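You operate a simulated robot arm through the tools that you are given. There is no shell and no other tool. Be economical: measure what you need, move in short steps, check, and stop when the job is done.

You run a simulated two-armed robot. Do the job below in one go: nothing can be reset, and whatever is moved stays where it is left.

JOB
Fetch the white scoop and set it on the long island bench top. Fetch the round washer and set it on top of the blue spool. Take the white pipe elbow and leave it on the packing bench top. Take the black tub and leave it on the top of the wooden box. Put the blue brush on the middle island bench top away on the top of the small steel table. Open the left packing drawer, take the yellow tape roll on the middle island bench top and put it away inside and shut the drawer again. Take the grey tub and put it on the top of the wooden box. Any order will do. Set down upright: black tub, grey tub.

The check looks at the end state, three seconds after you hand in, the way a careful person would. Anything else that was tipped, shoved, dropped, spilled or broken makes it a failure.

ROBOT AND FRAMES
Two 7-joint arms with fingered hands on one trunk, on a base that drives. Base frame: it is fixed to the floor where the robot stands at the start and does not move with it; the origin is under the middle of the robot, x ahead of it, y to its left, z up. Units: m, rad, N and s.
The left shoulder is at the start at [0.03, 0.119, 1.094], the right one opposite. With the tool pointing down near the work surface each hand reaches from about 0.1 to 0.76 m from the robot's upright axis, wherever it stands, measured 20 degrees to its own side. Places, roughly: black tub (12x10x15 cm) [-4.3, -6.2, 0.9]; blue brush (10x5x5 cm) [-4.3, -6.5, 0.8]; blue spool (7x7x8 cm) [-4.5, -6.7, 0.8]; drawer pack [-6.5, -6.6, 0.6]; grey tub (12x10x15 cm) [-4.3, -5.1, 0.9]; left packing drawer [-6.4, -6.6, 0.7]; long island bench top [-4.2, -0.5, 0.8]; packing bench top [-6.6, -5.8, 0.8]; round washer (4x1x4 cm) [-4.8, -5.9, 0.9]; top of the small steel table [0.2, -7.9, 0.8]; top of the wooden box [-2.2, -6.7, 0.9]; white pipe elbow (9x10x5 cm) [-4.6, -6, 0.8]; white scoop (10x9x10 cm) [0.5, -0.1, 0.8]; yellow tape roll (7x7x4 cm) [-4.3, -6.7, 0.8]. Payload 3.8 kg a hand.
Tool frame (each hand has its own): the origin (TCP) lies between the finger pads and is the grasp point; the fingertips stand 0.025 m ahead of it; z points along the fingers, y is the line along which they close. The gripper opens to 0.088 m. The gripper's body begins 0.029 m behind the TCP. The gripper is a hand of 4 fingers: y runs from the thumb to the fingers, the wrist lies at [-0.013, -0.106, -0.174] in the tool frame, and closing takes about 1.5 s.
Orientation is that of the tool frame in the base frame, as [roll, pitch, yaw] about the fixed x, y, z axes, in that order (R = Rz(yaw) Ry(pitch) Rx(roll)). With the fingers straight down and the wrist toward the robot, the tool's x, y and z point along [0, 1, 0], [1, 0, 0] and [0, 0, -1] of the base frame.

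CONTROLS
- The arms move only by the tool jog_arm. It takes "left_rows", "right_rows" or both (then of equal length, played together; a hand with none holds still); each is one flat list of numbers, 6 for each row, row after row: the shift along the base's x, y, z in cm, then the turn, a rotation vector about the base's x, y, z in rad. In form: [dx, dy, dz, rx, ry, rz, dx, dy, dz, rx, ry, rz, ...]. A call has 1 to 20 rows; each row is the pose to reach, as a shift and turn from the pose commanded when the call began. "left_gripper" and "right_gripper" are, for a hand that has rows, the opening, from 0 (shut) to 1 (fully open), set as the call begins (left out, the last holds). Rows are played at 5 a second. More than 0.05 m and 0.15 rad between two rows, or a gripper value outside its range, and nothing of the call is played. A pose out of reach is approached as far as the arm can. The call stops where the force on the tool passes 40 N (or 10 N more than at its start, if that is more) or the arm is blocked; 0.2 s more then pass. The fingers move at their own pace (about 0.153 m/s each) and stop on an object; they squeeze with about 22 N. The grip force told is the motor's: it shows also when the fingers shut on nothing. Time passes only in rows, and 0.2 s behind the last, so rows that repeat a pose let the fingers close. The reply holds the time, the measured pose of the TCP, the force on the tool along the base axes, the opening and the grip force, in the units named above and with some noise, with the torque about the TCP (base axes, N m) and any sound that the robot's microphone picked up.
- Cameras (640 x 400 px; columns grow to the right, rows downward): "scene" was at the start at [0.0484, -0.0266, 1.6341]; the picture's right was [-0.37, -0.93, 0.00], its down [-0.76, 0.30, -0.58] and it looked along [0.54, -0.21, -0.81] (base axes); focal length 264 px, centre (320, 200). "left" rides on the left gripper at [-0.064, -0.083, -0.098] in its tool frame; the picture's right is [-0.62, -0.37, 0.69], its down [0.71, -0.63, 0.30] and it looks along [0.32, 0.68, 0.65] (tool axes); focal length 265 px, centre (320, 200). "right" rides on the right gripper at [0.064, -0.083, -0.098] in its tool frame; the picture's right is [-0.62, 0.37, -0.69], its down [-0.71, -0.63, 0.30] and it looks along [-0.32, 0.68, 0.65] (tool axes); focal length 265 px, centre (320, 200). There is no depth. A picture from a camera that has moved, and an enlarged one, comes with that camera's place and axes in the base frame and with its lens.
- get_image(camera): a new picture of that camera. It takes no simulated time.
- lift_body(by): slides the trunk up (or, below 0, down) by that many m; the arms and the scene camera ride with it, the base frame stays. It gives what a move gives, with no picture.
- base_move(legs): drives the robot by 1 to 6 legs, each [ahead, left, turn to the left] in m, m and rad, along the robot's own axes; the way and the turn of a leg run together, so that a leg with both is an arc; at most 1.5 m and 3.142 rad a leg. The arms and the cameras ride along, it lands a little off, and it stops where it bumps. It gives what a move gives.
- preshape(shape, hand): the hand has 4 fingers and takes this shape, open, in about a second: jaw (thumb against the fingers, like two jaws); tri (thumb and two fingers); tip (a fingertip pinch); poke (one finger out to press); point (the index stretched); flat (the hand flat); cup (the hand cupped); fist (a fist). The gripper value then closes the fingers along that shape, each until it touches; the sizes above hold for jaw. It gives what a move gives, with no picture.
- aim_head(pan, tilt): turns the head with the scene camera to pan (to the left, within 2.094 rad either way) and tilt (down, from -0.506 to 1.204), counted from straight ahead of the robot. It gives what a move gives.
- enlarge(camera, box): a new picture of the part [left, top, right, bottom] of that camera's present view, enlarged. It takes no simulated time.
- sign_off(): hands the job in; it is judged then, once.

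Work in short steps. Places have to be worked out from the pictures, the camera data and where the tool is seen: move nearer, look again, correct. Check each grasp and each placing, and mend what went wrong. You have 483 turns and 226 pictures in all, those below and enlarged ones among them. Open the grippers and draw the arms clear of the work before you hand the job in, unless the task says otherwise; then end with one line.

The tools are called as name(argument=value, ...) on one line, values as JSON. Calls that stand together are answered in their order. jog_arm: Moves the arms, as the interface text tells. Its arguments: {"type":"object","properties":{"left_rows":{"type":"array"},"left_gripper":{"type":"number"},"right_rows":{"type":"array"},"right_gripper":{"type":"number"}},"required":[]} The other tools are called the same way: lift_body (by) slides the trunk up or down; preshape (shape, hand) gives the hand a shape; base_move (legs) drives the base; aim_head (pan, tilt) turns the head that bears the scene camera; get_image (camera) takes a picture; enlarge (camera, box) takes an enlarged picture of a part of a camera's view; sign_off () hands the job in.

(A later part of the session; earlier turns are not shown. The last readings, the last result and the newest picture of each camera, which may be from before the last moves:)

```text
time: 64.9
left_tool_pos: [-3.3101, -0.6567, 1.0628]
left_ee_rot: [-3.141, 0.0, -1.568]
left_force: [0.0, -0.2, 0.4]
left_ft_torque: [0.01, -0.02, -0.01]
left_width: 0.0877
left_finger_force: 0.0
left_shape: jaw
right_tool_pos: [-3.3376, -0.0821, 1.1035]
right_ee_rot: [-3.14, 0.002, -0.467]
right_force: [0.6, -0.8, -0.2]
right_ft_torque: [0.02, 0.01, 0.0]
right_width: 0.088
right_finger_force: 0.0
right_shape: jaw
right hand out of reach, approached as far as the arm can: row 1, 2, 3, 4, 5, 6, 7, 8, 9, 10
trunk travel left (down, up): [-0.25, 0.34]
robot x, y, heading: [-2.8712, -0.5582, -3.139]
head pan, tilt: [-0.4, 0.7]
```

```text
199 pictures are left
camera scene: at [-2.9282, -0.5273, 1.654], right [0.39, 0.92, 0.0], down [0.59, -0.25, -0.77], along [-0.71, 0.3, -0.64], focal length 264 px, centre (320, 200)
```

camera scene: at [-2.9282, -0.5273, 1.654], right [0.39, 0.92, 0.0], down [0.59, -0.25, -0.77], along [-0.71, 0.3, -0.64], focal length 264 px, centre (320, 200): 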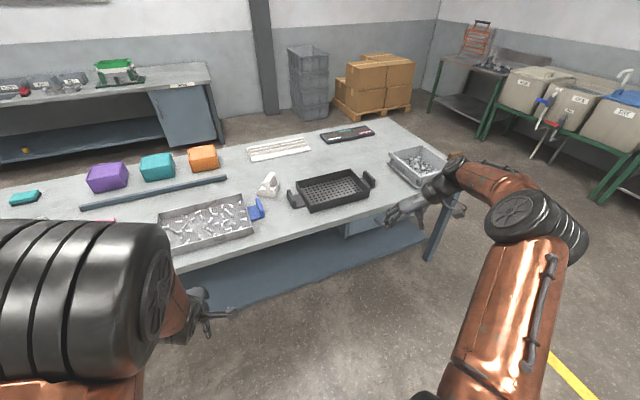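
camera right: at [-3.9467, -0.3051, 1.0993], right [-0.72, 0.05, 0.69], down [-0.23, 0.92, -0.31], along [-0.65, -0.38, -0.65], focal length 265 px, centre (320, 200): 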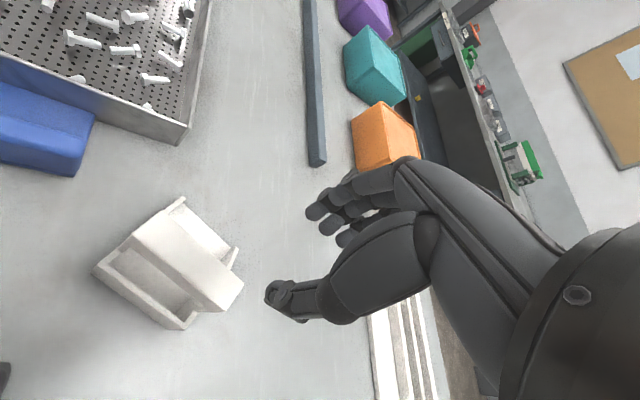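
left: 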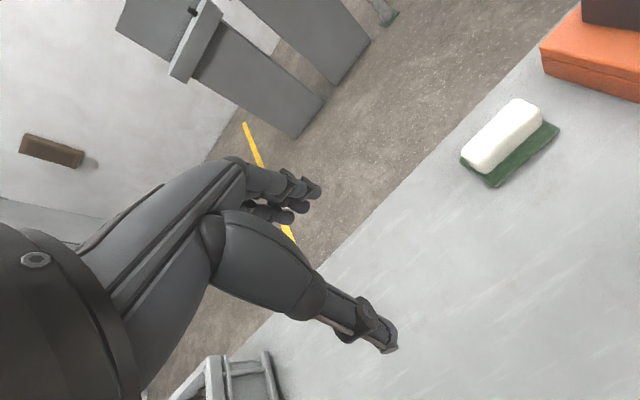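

It responds normally again. Now I'll rotate it back to the neutral yaw while bringing it to 0.44 ahead, 0.35 right.

jog_arm(right_rows=[2, -2, 0, 0, 0, -0.14, 3, -4, 0, 0, 0, -0.28, 3, -6, 0, 0, 0, -0.42, 3, -8, 0, 0, 0, -0.56, 3, -10, 0, 0, 0, -0.7, 3, -12, 0, 0, 0, -0.84, 3, -13, 0, 0, 0, -0.98, 3, -13, 0, 0, 0, -1.1])

```text
time: 66.7
left_tool_pos: [-3.3104, -0.6555, 1.0622]
left_ee_rot: [3.141, 0.0, -1.569]
left_force: [0.5, 0.2, -0.5]
left_ft_torque: [0.0, 0.0, -0.02]
left_width: 0.0877
left_finger_force: 0.0
left_shape: jaw
right_tool_pos: [-3.3086, -0.2128, 1.0993]
right_ee_rot: [-3.14, 0.001, -1.57]
right_force: [-0.5, -0.1, 0.4]
right_ft_torque: [-0.01, 0.03, -0.02]
right_width: 0.0879
right_finger_force: 0.1
right_shape: jaw
trunk travel left (down, up): [-0.25, 0.34]
robot x, y, heading: [-2.8673, -0.5608, -3.141]
head pan, tilt: [-0.4, 0.7]
```

Arm neutral. Now I'll strafe left (toward -y) along the x≈-3.1 lane between the wooden table and the floor machinery.

base_move(legs=[[0.23, 0.8, 0], [0, 1.4, 0], [0, 1.4, 0], [0, 1.0, 0]])

aim_head(pan=0.2, tilt=0.5)

get_image(camera="scene")

```text
time: 88.9
left_tool_pos: [-3.6085, -5.2038, 1.0622]
left_ee_rot: [3.14, 0.001, -1.618]
left_force: [0.3, 0.1, -0.3]
left_ft_torque: [0.0, 0.0, -0.03]
left_width: 0.0876
left_finger_force: 0.0
left_shape: jaw
right_tool_pos: [-3.5846, -4.7611, 1.1007]
right_ee_rot: [-3.14, 0.0, -1.618]
right_force: [0.4, 0.4, -0.2]
right_ft_torque: [0.02, -0.02, -0.01]
right_width: 0.0881
right_finger_force: 0.0
right_shape: jaw
trunk travel left (down, up): [-0.25, 0.34]
robot x, y, heading: [-3.1638, -5.1274, 3.097]
head pan, tilt: [-0.4, 0.7]
```

```text
time: 89.9
left_tool_pos: [-3.6106, -5.2046, 1.0614]
left_ee_rot: [-3.141, 0.001, -1.617]
left_force: [-0.1, -0.4, -0.3]
left_ft_torque: [-0.01, 0.01, 0.02]
left_width: 0.0874
left_finger_force: 0.0
left_shape: jaw
right_tool_pos: [-3.5852, -4.7609, 1.0986]
right_ee_rot: [-3.139, -0.001, -1.618]
right_force: [-0.7, -0.3, -0.3]
right_ft_torque: [0.0, -0.01, 0.0]
right_width: 0.088
right_finger_force: 0.1
right_shape: jaw
trunk travel left (down, up): [-0.25, 0.34]
robot x, y, heading: [-3.1659, -5.129, 3.097]
head pan, tilt: [0.201, 0.499]
```

```text
198 pictures are left
camera scene: at [-3.2356, -5.1439, 1.6717], right [-0.15, 0.99, 0.0], down [0.47, 0.07, -0.88], along [-0.87, -0.13, -0.48], focal length 264 px, centre (320, 200)
```

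scene: 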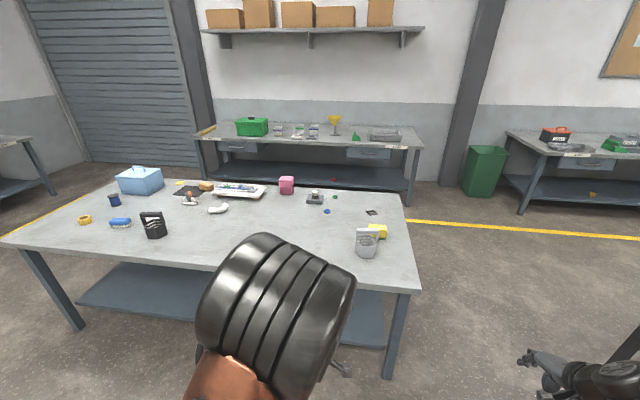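

The middle bench is well in view: grey tub at (368,240), black tub at (153,225). I'll zoom on both halves.

enlarge(camera="scene", box=[300, 170, 420, 270])

enlarge(camera="scene", box=[70, 165, 310, 255])

```text
4.00 times, centred on (360, 220) of scene
camera zoom: at [-3.2356, -5.1439, 1.6717], right [-0.15, 0.99, 0.0], down [0.47, 0.07, -0.88], along [-0.87, -0.13, -0.48], focal length 1057 px, centre (160, 120)
```

zoom: 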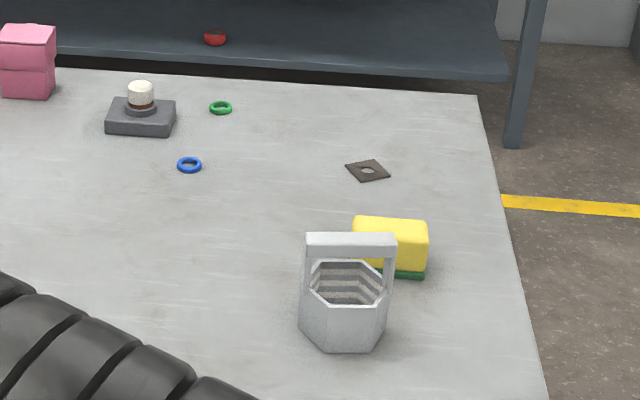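

```text
2.67 times, centred on (190, 210) of scene
camera zoom: at [-3.2356, -5.1439, 1.6717], right [-0.15, 0.99, 0.0], down [0.47, 0.07, -0.88], along [-0.87, -0.13, -0.48], focal length 705 px, centre (667, 173)
```

zoom: 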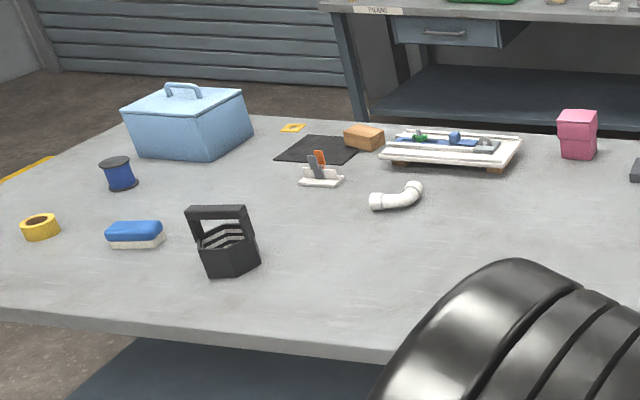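

Both tubs are caged buckets with a bar handle along y, so the neutral hand orientation fits. The grey handle is at about (-4.315,-5.07, top 0.94). I'll drive so it sits 0.6 ahead and 0.2 right.

base_move(legs=[[0.5, 0.18, 0.045]])

aim_head(pan=-0.2, tilt=0.8)

get_image(camera="scene")

get_image(camera="right")

```text
time: 93.0
left_tool_pos: [-4.1053, -5.4039, 1.0621]
left_ee_rot: [3.142, 0.001, -1.556]
left_force: [0.6, 0.5, -0.1]
left_ft_torque: [-0.02, -0.01, 0.01]
left_width: 0.0876
left_finger_force: 0.0
left_shape: jaw
right_tool_pos: [-4.107, -4.9611, 1.0994]
right_ee_rot: [-3.138, 0.001, -1.558]
right_force: [-0.8, 0.5, 0.1]
right_ft_torque: [0.0, 0.03, -0.01]
right_width: 0.0881
right_finger_force: 0.0
right_shape: jaw
trunk travel left (down, up): [-0.25, 0.34]
robot x, y, heading: [-3.6676, -5.3063, -3.129]
head pan, tilt: [0.201, 0.499]
```

```text
time: 93.8
left_tool_pos: [-4.1062, -5.4048, 1.0622]
left_ee_rot: [-3.141, 0.001, -1.558]
left_force: [-0.2, -0.3, -0.2]
left_ft_torque: [-0.04, 0.0, 0.0]
left_width: 0.0877
left_finger_force: 0.0
left_shape: jaw
right_tool_pos: [-4.1064, -4.9607, 1.0999]
right_ee_rot: [-3.14, -0.002, -1.557]
right_force: [-0.4, 0.1, -0.7]
right_ft_torque: [-0.02, 0.0, 0.03]
right_width: 0.0881
right_finger_force: 0.0
right_shape: jaw
trunk travel left (down, up): [-0.25, 0.34]
robot x, y, heading: [-3.6663, -5.3038, -3.128]
head pan, tilt: [-0.201, 0.799]
```

```text
195 pictures are left
camera scene: at [-3.7252, -5.288, 1.6458], right [0.19, 0.98, 0.0], down [0.7, -0.13, -0.7], along [-0.69, 0.13, -0.72], focal length 264 px, centre (320, 200)
```

scene: 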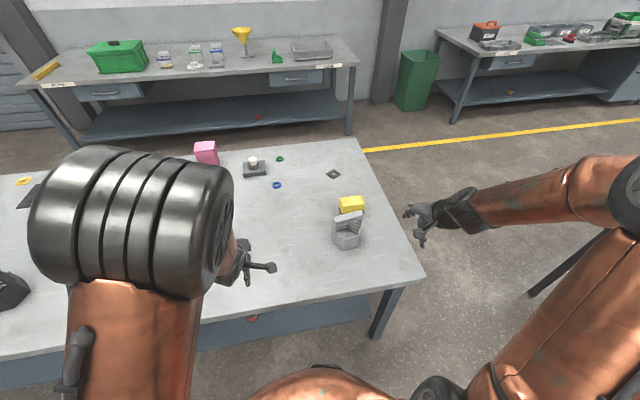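

```text
194 pictures are left
camera right: at [-4.0227, -5.0242, 1.1986], right [-0.38, 0.62, 0.69], down [0.62, 0.72, -0.3], along [-0.69, 0.31, -0.66], focal length 265 px, centre (320, 200)
```

right: 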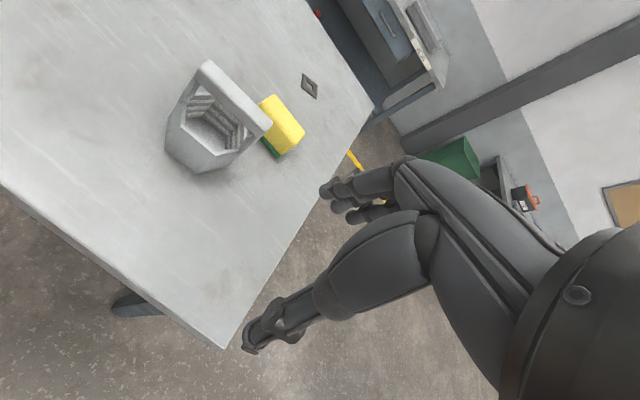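

I'll enlarge the handle in both views so I can triangulate it.

enlarge(camera="scene", box=[308, 180, 388, 260])

enlarge(camera="right", box=[150, 40, 310, 190])

```text
5.00 times, centred on (348, 220) of scene
camera zoom: at [-3.7252, -5.288, 1.6458], right [0.19, 0.98, 0.0], down [0.7, -0.13, -0.7], along [-0.69, 0.13, -0.72], focal length 1321 px, centre (180, 100)
```

zoom: 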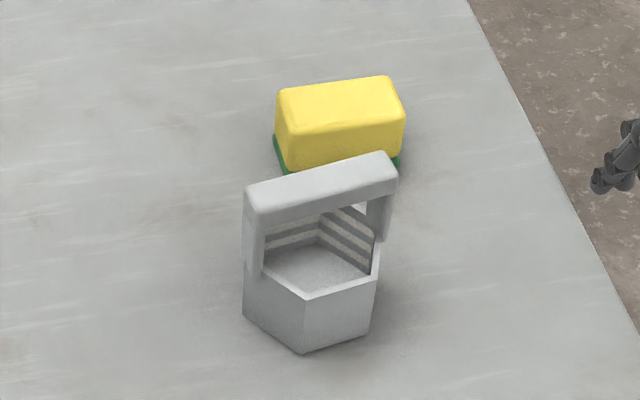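

```text
2.67 times, centred on (230, 115) of right
camera zoom: at [-4.0227, -5.0242, 1.1986], right [-0.38, 0.62, 0.69], down [0.62, 0.72, -0.3], along [-0.69, 0.31, -0.66], focal length 708 px, centre (560, 427)
```

zoom: 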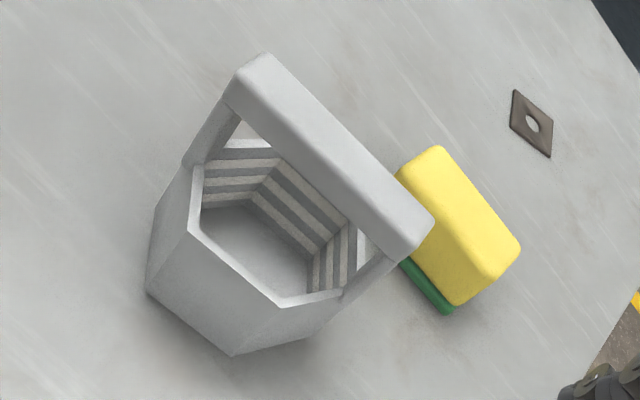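

The handle centre is about (-4.314,-5.075), top z≈0.924, turned +0.145 rad. I'll move above it with a 0.13 rad turn, then stop at z≈0.98 to check.

jog_arm(right_rows=[-4.2, -2.3, 0, 0, 0, 0.026, -8.4, -4.6, 0, 0, 0, 0.052, -12.6, -6.9, 0, 0, 0, 0.078, -16.8, -9.2, 0, 0, 0, 0.104, -20.8, -11.4, 0, 0, 0, 0.13, -20.8, -11.4, -4, 0, 0, 0.13, -20.8, -11.4, -8, 0, 0, 0.13, -20.8, -11.4, -12, 0, 0, 0.13], right_gripper=1)

enlarge(camera="scene", box=[288, 160, 408, 260])

get_image(camera="right")

```text
time: 95.7
left_tool_pos: [-4.1061, -5.4044, 1.0617]
left_ee_rot: [3.141, -0.001, -1.556]
left_force: [-0.2, 0.2, 0.0]
left_ft_torque: [0.03, -0.04, -0.03]
left_width: 0.0877
left_finger_force: 0.0
left_shape: jaw
right_tool_pos: [-4.3153, -5.076, 0.9806]
right_ee_rot: [-3.139, 0.0, -1.428]
right_force: [0.1, 0.9, 1.7]
right_ft_torque: [-0.04, 0.04, 0.02]
right_width: 0.0879
right_finger_force: 0.1
right_shape: jaw
trunk travel left (down, up): [-0.25, 0.34]
robot x, y, heading: [-3.6668, -5.3072, -3.127]
head pan, tilt: [-0.201, 0.799]
```

```text
4.00 times, centred on (348, 210) of scene
camera zoom: at [-3.7261, -5.2873, 1.6457], right [0.19, 0.98, 0.0], down [0.7, -0.13, -0.7], along [-0.68, 0.13, -0.72], focal length 1057 px, centre (208, 160)
```

zoom: 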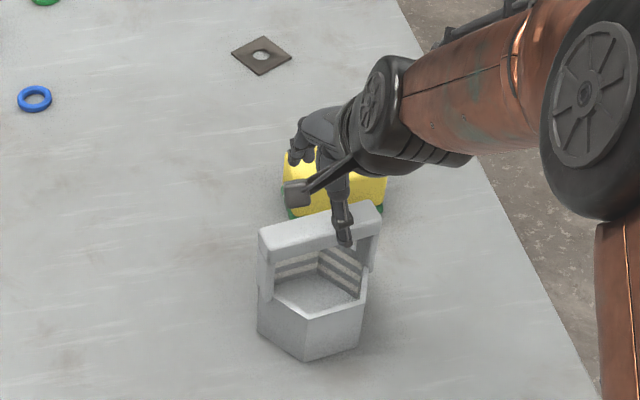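

```text
190 pictures are left
camera right: at [-4.223, -5.128, 1.0799], right [-0.45, 0.56, 0.69], down [0.52, 0.8, -0.3], along [-0.72, 0.22, -0.66], focal length 265 px, centre (320, 200)
```

right: 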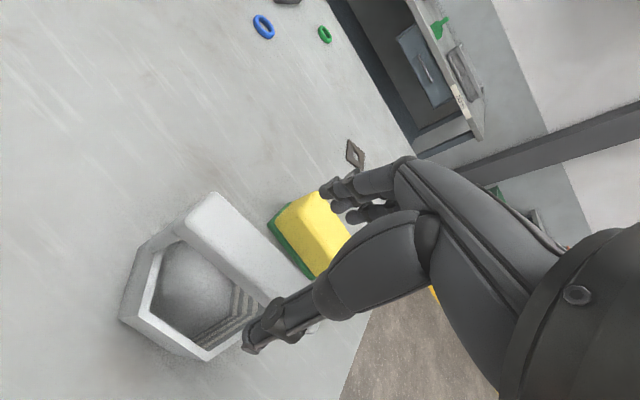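

Thumb and fingers will straddle the bar. I'll descend to z≈0.908 and close.

jog_arm(right_rows=[0, 0, -3, 0, 0, 0, 0, 0, -5, 0, 0, 0, 0, 0, -7.2, 0, 0, 0])

jog_arm(right_rows=[0, 0, 0, 0, 0, 0, 0, 0, 0, 0, 0, 0, 0, 0, 0, 0, 0, 0, 0, 0, 0, 0, 0, 0, 0, 0, 0, 0, 0, 0, 0, 0, 0, 0, 0, 0, 0, 0, 0, 0, 0, 0, 0, 0, 0, 0, 0, 0], right_gripper=0)

jog_arm(right_rows=[0, 0, 2, 0, 0, 0, 0, 0, 4, 0, 0, 0])

get_image(camera="right")

```text
time: 96.5
left_tool_pos: [-4.1059, -5.4043, 1.061]
left_ee_rot: [3.14, 0.0, -1.557]
left_force: [-0.7, -0.5, -0.6]
left_ft_torque: [-0.01, -0.02, 0.03]
left_width: 0.0876
left_finger_force: 0.2
left_shape: jaw
right_tool_pos: [-4.3139, -5.0754, 0.9097]
right_ee_rot: [-3.137, 0.0, -1.426]
right_force: [0.4, 0.8, -0.4]
right_ft_torque: [0.02, -0.03, 0.02]
right_width: 0.088
right_finger_force: 0.0
right_shape: jaw
trunk travel left (down, up): [-0.25, 0.34]
robot x, y, heading: [-3.6668, -5.3048, -3.127]
head pan, tilt: [-0.201, 0.799]
```

```text
time: 98.2
left_tool_pos: [-4.1048, -5.4049, 1.0626]
left_ee_rot: [-3.141, -0.001, -1.555]
left_force: [0.0, 0.1, 0.5]
left_ft_torque: [-0.02, 0.02, 0.0]
left_width: 0.0876
left_finger_force: 0.1
left_shape: jaw
right_tool_pos: [-4.3157, -5.0754, 0.9103]
right_ee_rot: [-3.139, 0.0, -1.427]
right_force: [0.6, 0.6, 0.5]
right_ft_torque: [-0.01, 0.0, -0.01]
right_width: 0.0084
right_finger_force: 22.4
right_shape: jaw
trunk travel left (down, up): [-0.25, 0.34]
robot x, y, heading: [-3.6644, -5.302, -3.126]
head pan, tilt: [-0.201, 0.799]
```

```text
time: 98.8
left_tool_pos: [-4.105, -5.4045, 1.0613]
left_ee_rot: [3.14, 0.0, -1.555]
left_force: [0.4, 0.2, 0.5]
left_ft_torque: [0.01, -0.02, 0.0]
left_width: 0.0875
left_finger_force: 0.0
left_shape: jaw
right_tool_pos: [-4.3153, -5.0747, 0.9474]
right_ee_rot: [-3.137, 0.0, -1.428]
right_force: [0.2, 0.4, -1.5]
right_ft_torque: [0.02, 0.02, -0.01]
right_width: 0.0085
right_finger_force: 22.3
right_shape: jaw
trunk travel left (down, up): [-0.25, 0.34]
robot x, y, heading: [-3.6665, -5.3028, -3.129]
head pan, tilt: [-0.201, 0.799]
```

```text
189 pictures are left
camera right: at [-4.2228, -5.1276, 1.0463], right [-0.46, 0.56, 0.69], down [0.52, 0.8, -0.3], along [-0.72, 0.22, -0.66], focal length 265 px, centre (320, 200)
```

right: 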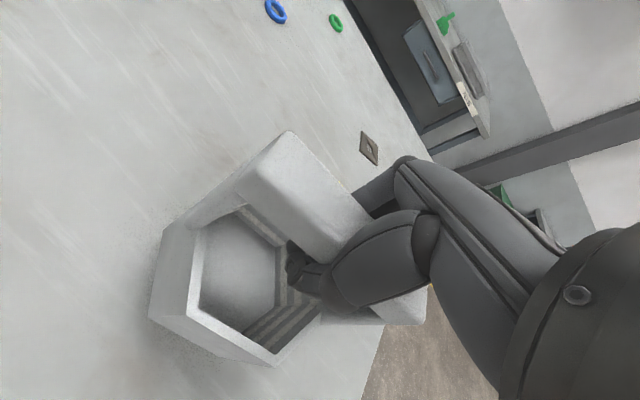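

The grey tub is held level. I'll lift it and draw it in a little before strafing to the black tub.

jog_arm(right_rows=[0, 0, 4, 0, 0, 0, 0, 0, 8, 0, 0, 0, 0, 0, 12, 0, 0, 0, 0, 0, 16, 0, 0, 0, 4, 0, 18, 0, 0, 0, 8, 1, 18, 0, 0, 0, 12, 2, 18, 0, 0, 0, 16, 4, 18, 0, 0, 0])

base_move(legs=[[-0.12, 0.68, -0.013]])

aim_head(pan=0.2, tilt=0.75)

get_image(camera="scene")

get_image(camera="left")

```text
time: 100.7
left_tool_pos: [-4.1036, -5.4046, 1.0619]
left_ee_rot: [3.14, -0.001, -1.556]
left_force: [0.3, 0.2, -0.2]
left_ft_torque: [-0.02, 0.02, 0.0]
left_width: 0.0876
left_finger_force: 0.0
left_shape: jaw
right_tool_pos: [-4.1528, -5.0362, 1.1309]
right_ee_rot: [-3.14, -0.002, -1.427]
right_force: [0.5, 0.1, -0.7]
right_ft_torque: [-0.01, 0.03, 0.0]
right_width: 0.0086
right_finger_force: 21.7
right_shape: jaw
trunk travel left (down, up): [-0.25, 0.34]
robot x, y, heading: [-3.6707, -5.3053, -3.126]
head pan, tilt: [-0.201, 0.799]
```

```text
time: 104.5
left_tool_pos: [-3.9806, -6.091, 1.0624]
left_ee_rot: [3.14, -0.001, -1.567]
left_force: [0.2, 0.2, 0.2]
left_ft_torque: [0.0, 0.02, -0.03]
left_width: 0.0875
left_finger_force: 0.1
left_shape: jaw
right_tool_pos: [-4.0259, -5.7229, 1.1294]
right_ee_rot: [-3.137, 0.001, -1.435]
right_force: [-0.5, 0.9, -1.2]
right_ft_torque: [-0.02, -0.01, 0.02]
right_width: 0.0083
right_finger_force: 21.7
right_shape: jaw
trunk travel left (down, up): [-0.25, 0.34]
robot x, y, heading: [-3.539, -5.9943, -3.134]
head pan, tilt: [-0.201, 0.799]
```

```text
time: 105.4
left_tool_pos: [-3.9794, -6.0917, 1.0621]
left_ee_rot: [3.141, 0.0, -1.566]
left_force: [0.3, 0.5, -0.4]
left_ft_torque: [-0.02, 0.01, 0.0]
left_width: 0.0877
left_finger_force: 0.0
left_shape: jaw
right_tool_pos: [-4.0264, -5.7227, 1.1291]
right_ee_rot: [-3.139, -0.001, -1.437]
right_force: [-0.4, 0.8, -1.6]
right_ft_torque: [0.02, 0.03, -0.02]
right_width: 0.0082
right_finger_force: 21.7
right_shape: jaw
trunk travel left (down, up): [-0.25, 0.34]
robot x, y, heading: [-3.5411, -5.9949, -3.139]
head pan, tilt: [0.201, 0.75]
```

```text
188 pictures are left
camera scene: at [-3.601, -6.01, 1.6497], right [-0.2, 0.98, 0.0], down [0.67, 0.14, -0.73], along [-0.72, -0.15, -0.68], focal length 264 px, centre (320, 200)
```

scene: 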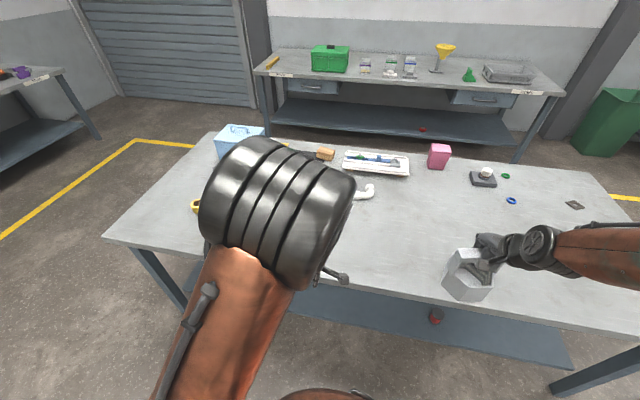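

```text
187 pictures are left
camera left: at [-3.8966, -6.0269, 1.1601], right [0.37, 0.62, -0.69], down [0.63, -0.71, -0.3], along [-0.68, -0.33, -0.65], focal length 265 px, centre (320, 200)
```

left: 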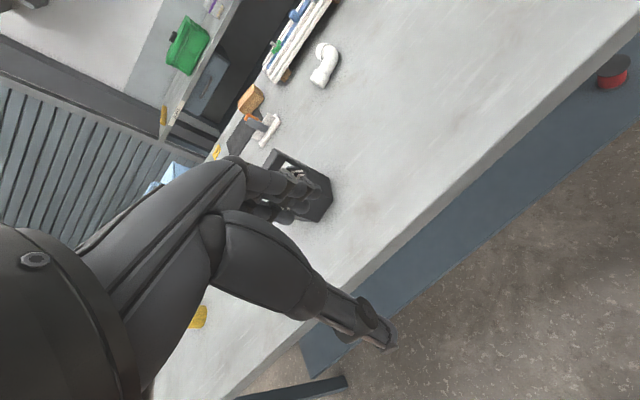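

The left elbow hides the tub in the scene view. I'll shift the left hand a bit for a clear view with its own camera.

jog_arm(left_rows=[0, 4, 2, 0, 0, 0, 0, 8, 4, 0, 0, 0, 0, 12, 6, 0, 0, 0])

get_image(camera="left")

get_image(camera="scene")

```text
time: 106.2
left_tool_pos: [-3.9775, -5.9678, 1.1228]
left_ee_rot: [-3.141, -0.001, -1.568]
left_force: [0.6, 0.3, 0.3]
left_ft_torque: [-0.04, 0.01, -0.01]
left_width: 0.0877
left_finger_force: 0.2
left_shape: jaw
right_tool_pos: [-4.0261, -5.7206, 1.1286]
right_ee_rot: [-3.139, -0.003, -1.435]
right_force: [-0.3, 0.0, -1.2]
right_ft_torque: [0.02, 0.01, -0.02]
right_width: 0.0086
right_finger_force: 21.7
right_shape: jaw
trunk travel left (down, up): [-0.25, 0.34]
robot x, y, heading: [-3.5384, -5.9928, -3.134]
head pan, tilt: [0.201, 0.75]
```

```text
186 pictures are left
camera left: at [-3.8949, -5.9048, 1.2206], right [0.36, 0.62, -0.69], down [0.63, -0.71, -0.3], along [-0.68, -0.33, -0.65], focal length 265 px, centre (320, 200)
```

left: 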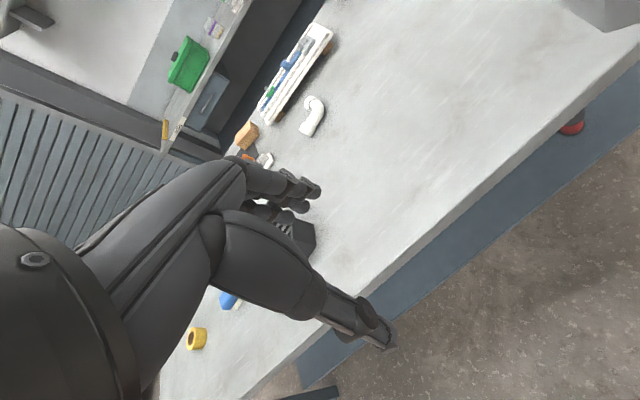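

```text
185 pictures are left
camera scene: at [-3.6, -6.0087, 1.6498], right [-0.2, 0.98, 0.0], down [0.67, 0.14, -0.73], along [-0.72, -0.15, -0.68], focal length 264 px, centre (320, 200)
```

scene: 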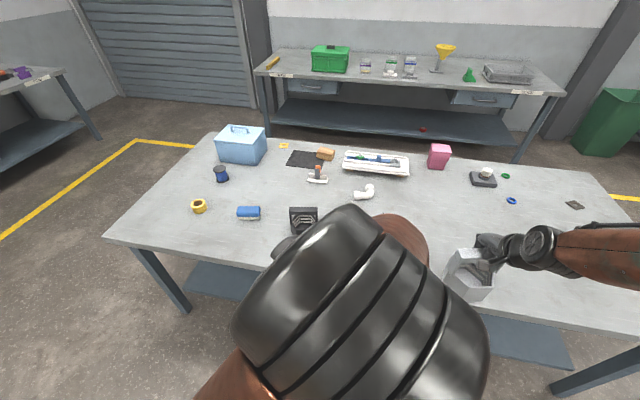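

The black tub's handle now shows at (303,210) in the scene view. I'll enlarge it.

enlarge(camera="scene", box=[180, 190, 340, 290])

enlarge(camera="scene", box=[260, 130, 440, 220])

```text
4.00 times, centred on (260, 240) of scene
camera zoom: at [-3.6, -6.0087, 1.6498], right [-0.2, 0.98, 0.0], down [0.67, 0.14, -0.73], along [-0.72, -0.15, -0.68], focal length 1057 px, centre (560, 40)
```

zoom: 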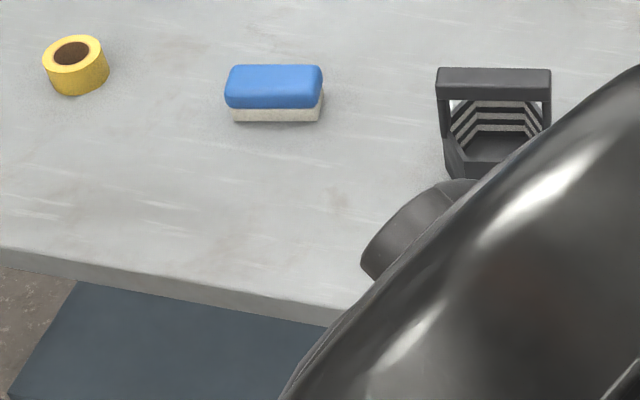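

```text
3.56 times, centred on (350, 175) of scene
camera zoom: at [-3.6, -6.0087, 1.6498], right [-0.2, 0.98, 0.0], down [0.67, 0.14, -0.73], along [-0.72, -0.15, -0.68], focal length 940 px, centre (213, 289)
```

zoom: 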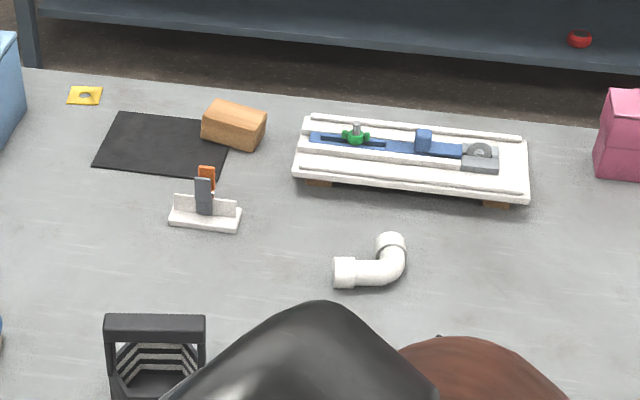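

The black handle centre is about (-4.308,-6.222), top ≈0.923, turned about +0.18 rad. The washer stands upright in a small grey block on the white fixture, for later. I'll move 0.13 m forward and put the left hand above the tub.

base_move(legs=[[0.13, 0, 0]])

jog_arm(left_rows=[-4, -4, 0, 0, 0, 0.03, -8, -8, 0, 0, 0, 0.06, -12, -12, 0, 0, 0, 0.09, -15, -16, 0, 0, 0, 0.12, -18, -20, 0, 0, 0, 0.15, -19.5, -23, 0, 0, 0, 0.17, -19.5, -25, -3, 0, 0, 0.17, -19.5, -25, -7, 0, 0, 0.17, -19.5, -25, -11, 0, 0, 0.17], left_gripper=1)

get_image(camera="scene")

get_image(camera="left")

```text
time: 107.5
left_tool_pos: [-4.1083, -5.971, 1.1226]
left_ee_rot: [3.142, 0.0, -1.566]
left_force: [-0.3, 0.0, -0.5]
left_ft_torque: [0.0, 0.01, -0.02]
left_width: 0.0875
left_finger_force: 0.0
left_shape: jaw
right_tool_pos: [-4.1563, -5.7224, 1.1288]
right_ee_rot: [-3.138, -0.001, -1.436]
right_force: [0.1, -0.4, -2.1]
right_ft_torque: [-0.02, 0.03, 0.01]
right_width: 0.0083
right_finger_force: 21.9
right_shape: jaw
trunk travel left (down, up): [-0.25, 0.34]
robot x, y, heading: [-3.6681, -5.9939, -3.137]
head pan, tilt: [0.201, 0.75]
```

```text
refused: row 1 steps farther than a row can; nothing moved
```

```text
182 pictures are left
camera scene: at [-3.7314, -6.0109, 1.6497], right [-0.2, 0.98, 0.0], down [0.67, 0.14, -0.73], along [-0.72, -0.15, -0.68], focal length 264 px, centre (320, 200)
```

scene: 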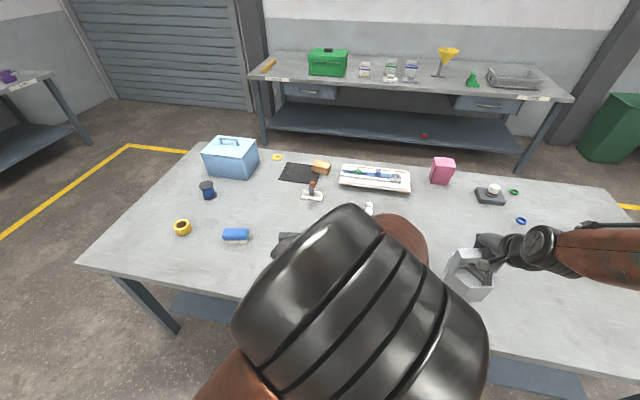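

```text
181 pictures are left
camera left: at [-4.0257, -5.907, 1.2198], right [0.37, 0.62, -0.69], down [0.63, -0.71, -0.3], along [-0.68, -0.33, -0.65], focal length 265 px, centre (320, 200)
```

left: 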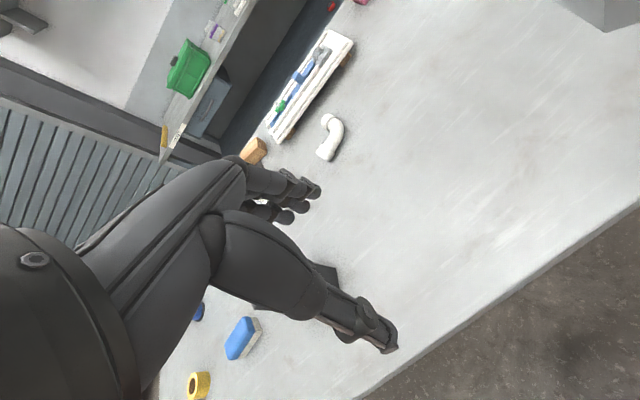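

The diagonal step exceeded 5 cm, so I'll use shorter rows.

jog_arm(left_rows=[-2.5, -3.1, 0, 0, 0, 0.02, -5, -6.2, 0, 0, 0, 0.04, -7.5, -9.3, 0, 0, 0, 0.06, -10, -12.5, 0, 0, 0, 0.09, -12.5, -15.6, 0, 0, 0, 0.11, -15, -18.8, 0, 0, 0, 0.13, -17.5, -22, 0, 0, 0, 0.15, -20, -25, 0, 0, 0, 0.17, -20, -25, -4, 0, 0, 0.17, -20, -25, -8, 0, 0, 0.17, -20, -25, -12, 0, 0, 0.17], left_gripper=1)

get_image(camera="scene")

get_image(camera="left")

```text
time: 109.8
left_tool_pos: [-4.3095, -6.2211, 0.9985]
left_ee_rot: [-3.141, 0.0, -1.395]
left_force: [0.5, 0.6, 0.0]
left_ft_torque: [-0.03, 0.02, -0.02]
left_width: 0.0877
left_finger_force: 0.0
left_shape: jaw
right_tool_pos: [-4.1568, -5.7237, 1.1292]
right_ee_rot: [-3.137, 0.0, -1.436]
right_force: [-0.2, -0.2, -1.8]
right_ft_torque: [-0.04, 0.05, 0.02]
right_width: 0.0089
right_finger_force: 22.2
right_shape: jaw
trunk travel left (down, up): [-0.25, 0.34]
robot x, y, heading: [-3.6681, -5.9995, -3.137]
head pan, tilt: [0.201, 0.75]
```

```text
180 pictures are left
camera scene: at [-3.7311, -6.0112, 1.6497], right [-0.2, 0.98, 0.0], down [0.67, 0.14, -0.73], along [-0.72, -0.15, -0.68], focal length 264 px, centre (320, 200)
```

scene: 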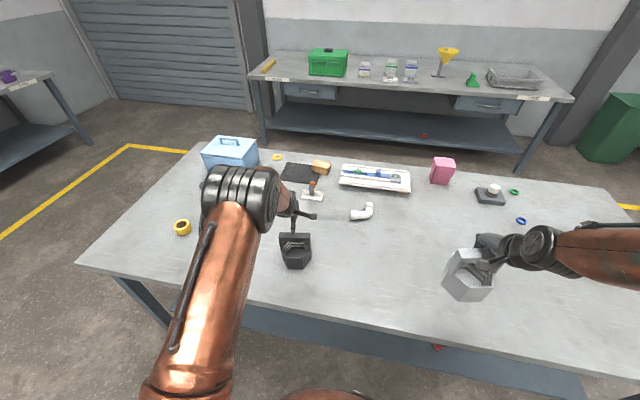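

```text
179 pictures are left
camera left: at [-4.2394, -6.1439, 1.0959], right [0.25, 0.67, -0.69], down [0.74, -0.59, -0.3], along [-0.62, -0.44, -0.65], focal length 265 px, centre (320, 200)
```

left: 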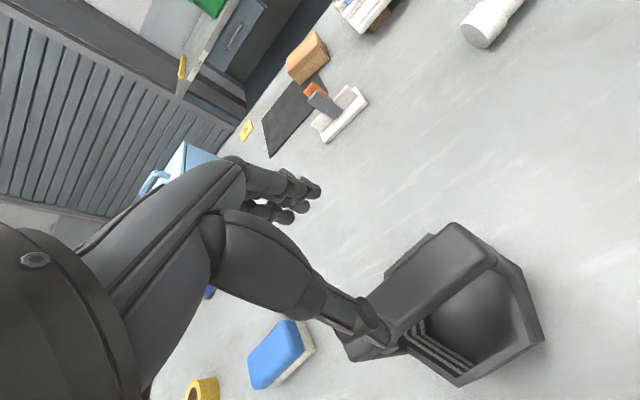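

The hand is above the tub. I'll enlarge both views to refine the handle's centre and angle before I descend.

enlarge(camera="scene", box=[260, 210, 340, 270])

enlarge(camera="left", box=[320, 200, 560, 400])

```text
6.67 times, centred on (300, 240) of scene
camera zoom: at [-3.7311, -6.0112, 1.6497], right [-0.2, 0.98, 0.0], down [0.67, 0.14, -0.73], along [-0.72, -0.15, -0.68], focal length 1762 px, centre (453, -67)
```

zoom: 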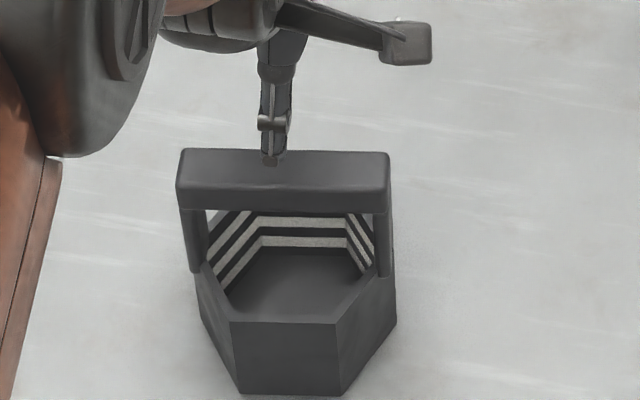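

```text
2.00 times, centred on (440, 300) of left
camera zoom: at [-4.2394, -6.1439, 1.0959], right [0.25, 0.67, -0.69], down [0.74, -0.59, -0.3], along [-0.62, -0.44, -0.65], focal length 531 px, centre (80, 0)
```

zoom: 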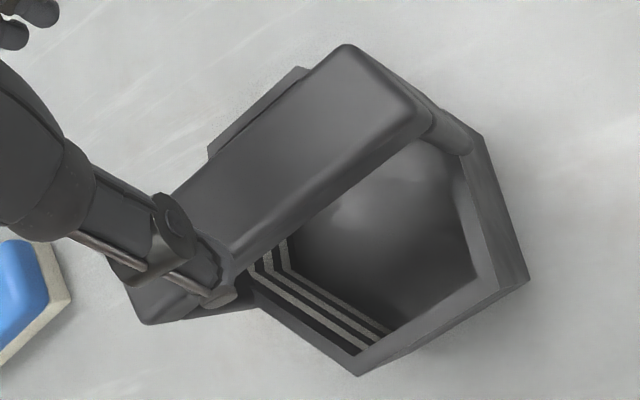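

Refined centre (-4.302,-6.222), angle 0.19. I'll shift +0.7 cm in x, descend to 0.908 and close.

jog_arm(left_rows=[0.7, 0, 0, 0, 0, 0.015, 0.7, 0, -3, 0, 0, 0.015, 0.7, 0, -6, 0, 0, 0.015, 0.7, 0, -9, 0, 0, 0.015])

jog_arm(left_rows=[0, 0, 0, 0, 0, 0, 0, 0, 0, 0, 0, 0, 0, 0, 0, 0, 0, 0, 0, 0, 0, 0, 0, 0, 0, 0, 0, 0, 0, 0, 0, 0, 0, 0, 0, 0, 0, 0, 0, 0, 0, 0, 0, 0, 0, 0, 0, 0], left_gripper=0)

jog_arm(left_rows=[0, 0, 2, 0, 0, 0, 0, 0, 4, 0, 0, 0])

get_image(camera="left")

```text
time: 110.8
left_tool_pos: [-4.3007, -6.2215, 0.9111]
left_ee_rot: [-3.14, 0.0, -1.38]
left_force: [0.2, -0.1, 0.2]
left_ft_torque: [-0.01, 0.03, 0.01]
left_width: 0.0879
left_finger_force: 0.0
left_shape: jaw
right_tool_pos: [-4.1549, -5.7238, 1.1297]
right_ee_rot: [-3.138, 0.0, -1.436]
right_force: [-0.3, 0.9, -2.6]
right_ft_torque: [0.03, 0.01, -0.02]
right_width: 0.0082
right_finger_force: 21.9
right_shape: jaw
trunk travel left (down, up): [-0.25, 0.34]
robot x, y, heading: [-3.6696, -5.9945, -3.132]
head pan, tilt: [0.201, 0.75]
```

```text
time: 112.7
left_tool_pos: [-4.3009, -6.2215, 0.9115]
left_ee_rot: [3.141, -0.001, -1.381]
left_force: [-0.6, -0.6, -0.4]
left_ft_torque: [-0.02, 0.04, -0.02]
left_width: 0.01
left_finger_force: 21.9
left_shape: jaw
right_tool_pos: [-4.1553, -5.723, 1.1298]
right_ee_rot: [-3.137, -0.002, -1.437]
right_force: [0.3, -0.6, -1.3]
right_ft_torque: [0.0, -0.02, -0.01]
right_width: 0.0085
right_finger_force: 22.2
right_shape: jaw
trunk travel left (down, up): [-0.25, 0.34]
robot x, y, heading: [-3.6711, -5.9958, -3.137]
head pan, tilt: [0.201, 0.75]
```

```text
time: 113.2
left_tool_pos: [-4.2998, -6.2215, 0.9507]
left_ee_rot: [-3.141, -0.002, -1.381]
left_force: [0.3, -0.1, -2.4]
left_ft_torque: [0.02, -0.02, 0.01]
left_width: 0.01
left_finger_force: 21.9
left_shape: jaw
right_tool_pos: [-4.1553, -5.7227, 1.1297]
right_ee_rot: [-3.137, 0.0, -1.437]
right_force: [0.0, 0.1, -1.7]
right_ft_torque: [0.0, 0.01, 0.02]
right_width: 0.0085
right_finger_force: 22.1
right_shape: jaw
trunk travel left (down, up): [-0.25, 0.34]
robot x, y, heading: [-3.6677, -5.9968, -3.138]
head pan, tilt: [0.201, 0.75]
```

```text
176 pictures are left
camera left: at [-4.2305, -6.1428, 1.0494], right [0.25, 0.68, -0.69], down [0.75, -0.58, -0.3], along [-0.61, -0.45, -0.65], focal length 265 px, centre (320, 200)
```

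left: 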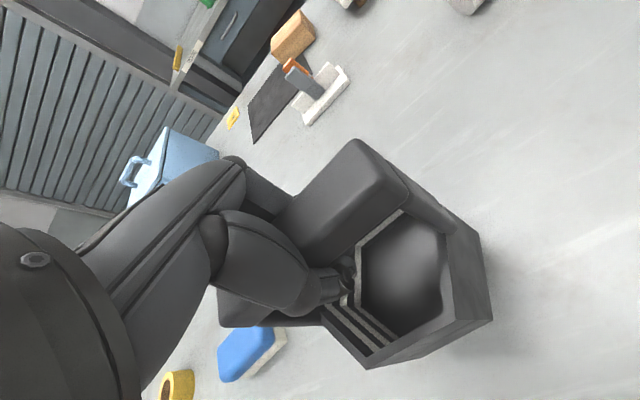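

The black tub is held. I'll lift and draw it in, back away from the bench, and look toward the wooden box.

jog_arm(left_rows=[0, 0, 4, 0, 0, 0, 0, 0, 8, 0, 0, 0, 0, 0, 12, 0, 0, 0, 0, 0, 16, 0, 0, 0, 4, 0, 18, 0, 0, 0, 8, -1, 18, 0, 0, 0, 12, -2, 18, 0, 0, 0, 15, -3, 18, 0, 0, 0])

base_move(legs=[[-0.45, 0, 0]])

aim_head(pan=2.09, tilt=0.4)

get_image(camera="scene")

```text
time: 115.0
left_tool_pos: [-4.1499, -6.2504, 1.1329]
left_ee_rot: [3.14, -0.002, -1.382]
left_force: [-0.1, 0.5, -1.4]
left_ft_torque: [0.02, -0.01, 0.0]
left_width: 0.01
left_finger_force: 22.1
left_shape: jaw
right_tool_pos: [-4.1549, -5.7232, 1.1307]
right_ee_rot: [-3.14, -0.001, -1.436]
right_force: [-0.5, 0.2, -1.2]
right_ft_torque: [-0.01, -0.02, 0.0]
right_width: 0.0084
right_finger_force: 22.0
right_shape: jaw
trunk travel left (down, up): [-0.25, 0.34]
robot x, y, heading: [-3.6694, -5.9955, -3.135]
head pan, tilt: [0.201, 0.75]
```

```text
time: 117.8
left_tool_pos: [-3.6998, -6.2463, 1.1326]
left_ee_rot: [-3.141, -0.001, -1.385]
left_force: [0.3, 0.3, -2.3]
left_ft_torque: [-0.01, 0.03, 0.01]
left_width: 0.0102
left_finger_force: 22.8
left_shape: jaw
right_tool_pos: [-3.7009, -5.719, 1.1288]
right_ee_rot: [-3.14, -0.001, -1.441]
right_force: [-0.3, 0.4, -1.5]
right_ft_torque: [-0.01, -0.02, 0.03]
right_width: 0.0086
right_finger_force: 21.4
right_shape: jaw
trunk travel left (down, up): [-0.25, 0.34]
robot x, y, heading: [-3.2157, -5.9908, -3.14]
head pan, tilt: [0.201, 0.75]
```

```text
time: 119.6
left_tool_pos: [-3.7001, -6.2469, 1.1327]
left_ee_rot: [3.141, 0.0, -1.386]
left_force: [-0.4, -0.1, -1.3]
left_ft_torque: [0.0, -0.03, -0.01]
left_width: 0.0101
left_finger_force: 21.8
left_shape: jaw
right_tool_pos: [-3.7031, -5.7186, 1.1294]
right_ee_rot: [-3.139, 0.0, -1.438]
right_force: [-0.5, -0.3, -3.1]
right_ft_torque: [-0.04, 0.0, 0.02]
right_width: 0.0086
right_finger_force: 22.0
right_shape: jaw
trunk travel left (down, up): [-0.25, 0.34]
robot x, y, heading: [-3.2163, -5.9941, -3.14]
head pan, tilt: [2.089, 0.4]
```

```text
175 pictures are left
camera scene: at [-3.1517, -6.0735, 1.6809], right [-0.87, -0.5, 0.0], down [-0.19, 0.34, -0.92], along [0.46, -0.8, -0.39], focal length 264 px, centre (320, 200)
```

scene: 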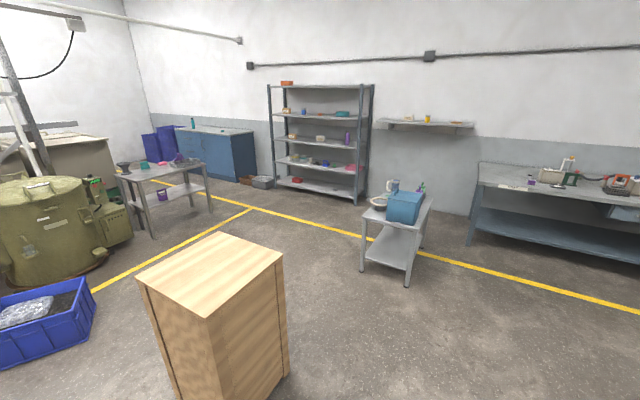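

The wooden box top spans roughly x -2.38..-1.87 and y -7.02..-6.53. I'll strafe to y≈-6.75, turn to face +x, and look again.

base_move(legs=[[0, 0.77, 0], [0, 0, 1.57], [0, 0, 1.57]])

aim_head(pan=0, tilt=0.6)

get_image(camera="scene")

```text
time: 131.4
left_tool_pos: [-2.7375, -6.4956, 1.1326]
left_ee_rot: [-3.141, 0.0, 1.756]
left_force: [-0.9, 0.2, -1.4]
left_ft_torque: [0.01, 0.02, -0.03]
left_width: 0.01
left_finger_force: 22.1
left_shape: jaw
right_tool_pos: [-2.7332, -7.0233, 1.1292]
right_ee_rot: [-3.139, -0.002, 1.703]
right_force: [0.8, 0.3, -2.3]
right_ft_torque: [0.02, 0.0, -0.01]
right_width: 0.0082
right_finger_force: 21.9
right_shape: jaw
trunk travel left (down, up): [-0.25, 0.34]
robot x, y, heading: [-3.2163, -6.7513, 0.004]
head pan, tilt: [2.089, 0.4]
```

```text
time: 133.4
left_tool_pos: [-2.7372, -6.4968, 1.1333]
left_ee_rot: [3.141, -0.001, 1.76]
left_force: [0.3, 0.8, -2.2]
left_ft_torque: [0.0, -0.03, -0.03]
left_width: 0.0099
left_finger_force: 22.2
left_shape: jaw
right_tool_pos: [-2.7328, -7.0247, 1.131]
right_ee_rot: [-3.139, -0.001, 1.702]
right_force: [-0.7, 0.1, -1.7]
right_ft_torque: [0.0, -0.01, 0.0]
right_width: 0.0081
right_finger_force: 21.5
right_shape: jaw
trunk travel left (down, up): [-0.25, 0.34]
robot x, y, heading: [-3.2206, -6.7494, 0.008]
head pan, tilt: [0.0, 0.6]
```

```text
174 pictures are left
camera scene: at [-3.1504, -6.7498, 1.6626], right [0.0, -1.0, 0.0], down [-0.57, 0.0, -0.82], along [0.82, 0.0, -0.57], focal length 264 px, centre (320, 200)
```

scene: 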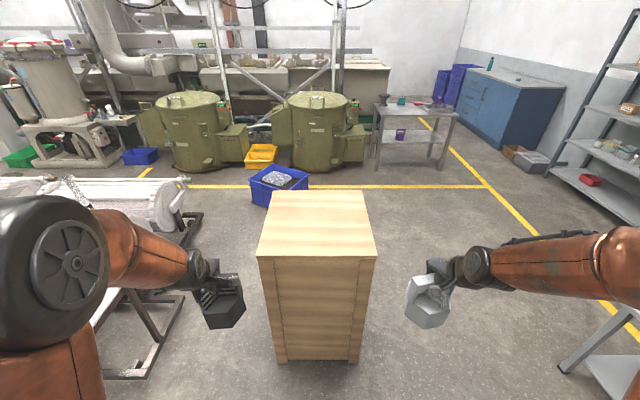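

The box top is z≈0.874, x -2.42..-1.93, y -6.98..-6.50. I'll drive 0.4 m forward; both tubs ride about 13 cm above it.

base_move(legs=[[0.4, 0, 0]])

jog_arm(left_rows=[2, -1.5, 0, 0, 0, -0.03, 4, -3, 0, 0, 0, -0.06, 6, -4.5, 0, 0, 0, -0.09, 8, -6, 0, 0, 0, -0.12, 10, -7.5, 0, 0, 0, -0.15, 12, -9, 0, 0, 0, -0.18, 14, -10.5, 0, 0, 0, -0.19], right_rows=[2, 2, 0, 0, 0, -0.02, 4, 4, 0, 0, 0, -0.04, 6, 6, 0, 0, 0, -0.06, 8, 8, 0, 0, 0, -0.08, 10, 10, 0, 0, 0, -0.1, 12, 12, 0, 0, 0, -0.12, 14, 14, 0, 0, 0, -0.13])

get_image(camera="scene")

```text
time: 135.9
left_tool_pos: [-2.3348, -6.4988, 1.1318]
left_ee_rot: [-3.141, -0.001, 1.753]
left_force: [0.3, -0.4, -1.7]
left_ft_torque: [-0.05, -0.01, 0.01]
left_width: 0.0101
left_finger_force: 22.3
left_shape: jaw
right_tool_pos: [-2.3317, -7.0248, 1.1285]
right_ee_rot: [-3.138, 0.001, 1.7]
right_force: [0.1, 0.5, -0.8]
right_ft_torque: [-0.06, 0.01, -0.04]
right_width: 0.0085
right_finger_force: 21.5
right_shape: jaw
trunk travel left (down, up): [-0.25, 0.34]
robot x, y, heading: [-2.821, -6.7485, -0.004]
head pan, tilt: [0.0, 0.6]
```

```text
time: 137.5
left_tool_pos: [-2.1934, -6.6065, 1.132]
left_ee_rot: [-3.139, 0.0, 1.563]
left_force: [-0.1, -0.5, -2.0]
left_ft_torque: [0.01, 0.04, -0.01]
left_width: 0.0096
left_finger_force: 21.9
left_shape: jaw
right_tool_pos: [-2.1911, -6.885, 1.1301]
right_ee_rot: [-3.137, -0.001, 1.565]
right_force: [0.3, -0.2, -1.8]
right_ft_torque: [0.02, 0.0, 0.01]
right_width: 0.0084
right_finger_force: 22.3
right_shape: jaw
trunk travel left (down, up): [-0.25, 0.34]
robot x, y, heading: [-2.8163, -6.7503, -0.004]
head pan, tilt: [0.0, 0.6]
```

```text
173 pictures are left
camera scene: at [-2.7471, -6.7501, 1.6625], right [0.0, -1.0, 0.0], down [-0.57, 0.0, -0.82], along [0.82, 0.0, -0.57], focal length 264 px, centre (320, 200)
```

scene: 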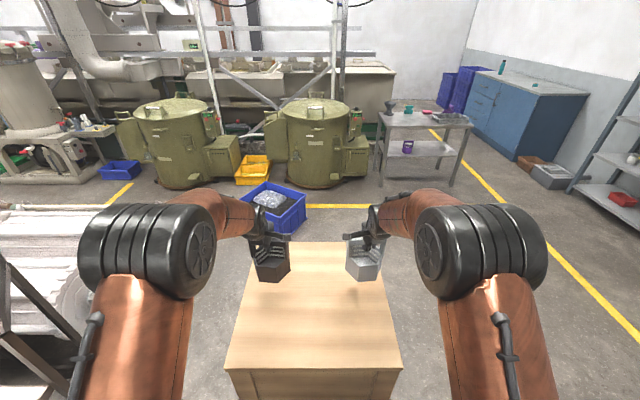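

Both tubs are over the box. I'll lower both to about 1.03, then creep down to contact at an expected TCP of about 1.0.

jog_arm(left_rows=[0, 0, -4, 0, 0, 0, 0, 0, -7, 0, 0, 0, 0, 0, -10, 0, 0, 0], right_rows=[0, 0.5, -4, 0, 0, 0, 0, 0.5, -7, 0, 0, 0, 0, 0.5, -10, 0, 0, 0])

jog_arm(left_rows=[0, 0, -0.5, 0, 0, 0, 0, 0, -1, 0, 0, 0], right_rows=[0, 0, -0.5, 0, 0, 0, 0, 0, -1, 0, 0, 0])

get_image(camera="scene")

```text
time: 138.3
left_tool_pos: [-2.1938, -6.6044, 1.0306]
left_ee_rot: [-3.141, 0.0, 1.564]
left_force: [0.5, 0.0, -1.9]
left_ft_torque: [-0.01, -0.04, 0.01]
left_width: 0.0095
left_finger_force: 22.3
left_shape: jaw
right_tool_pos: [-2.1908, -6.8793, 1.0296]
right_ee_rot: [-3.139, -0.003, 1.567]
right_force: [0.4, -0.3, -1.1]
right_ft_torque: [-0.01, -0.01, 0.0]
right_width: 0.0083
right_finger_force: 22.1
right_shape: jaw
trunk travel left (down, up): [-0.25, 0.34]
robot x, y, heading: [-2.82, -6.7493, -0.005]
head pan, tilt: [0.0, 0.6]
```

```text
time: 138.9
left_tool_pos: [-2.1933, -6.6029, 1.0213]
left_ee_rot: [-3.141, -0.001, 1.564]
left_force: [-0.7, -0.3, -1.3]
left_ft_torque: [-0.01, -0.01, 0.01]
left_width: 0.0095
left_finger_force: 22.3
left_shape: jaw
right_tool_pos: [-2.1926, -6.8808, 1.0203]
right_ee_rot: [-3.138, -0.003, 1.567]
right_force: [0.2, -0.5, -2.1]
right_ft_torque: [0.04, -0.04, 0.01]
right_width: 0.0082
right_finger_force: 22.1
right_shape: jaw
trunk travel left (down, up): [-0.25, 0.34]
robot x, y, heading: [-2.8198, -6.7462, -0.003]
head pan, tilt: [0.0, 0.6]
```

```text
172 pictures are left
camera scene: at [-2.7484, -6.7504, 1.6626], right [0.0, -1.0, 0.0], down [-0.57, 0.0, -0.82], along [0.82, 0.0, -0.57], focal length 264 px, centre (320, 200)
```

scene: 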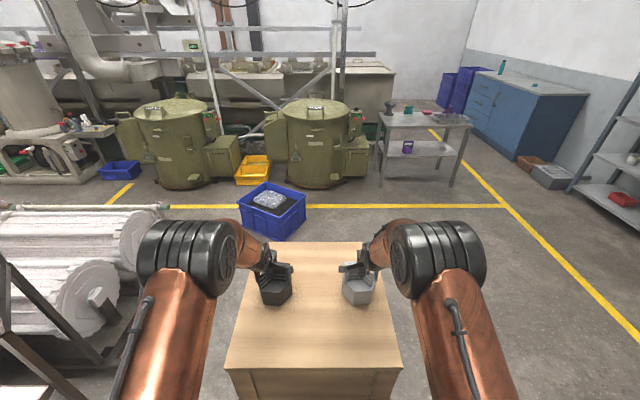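

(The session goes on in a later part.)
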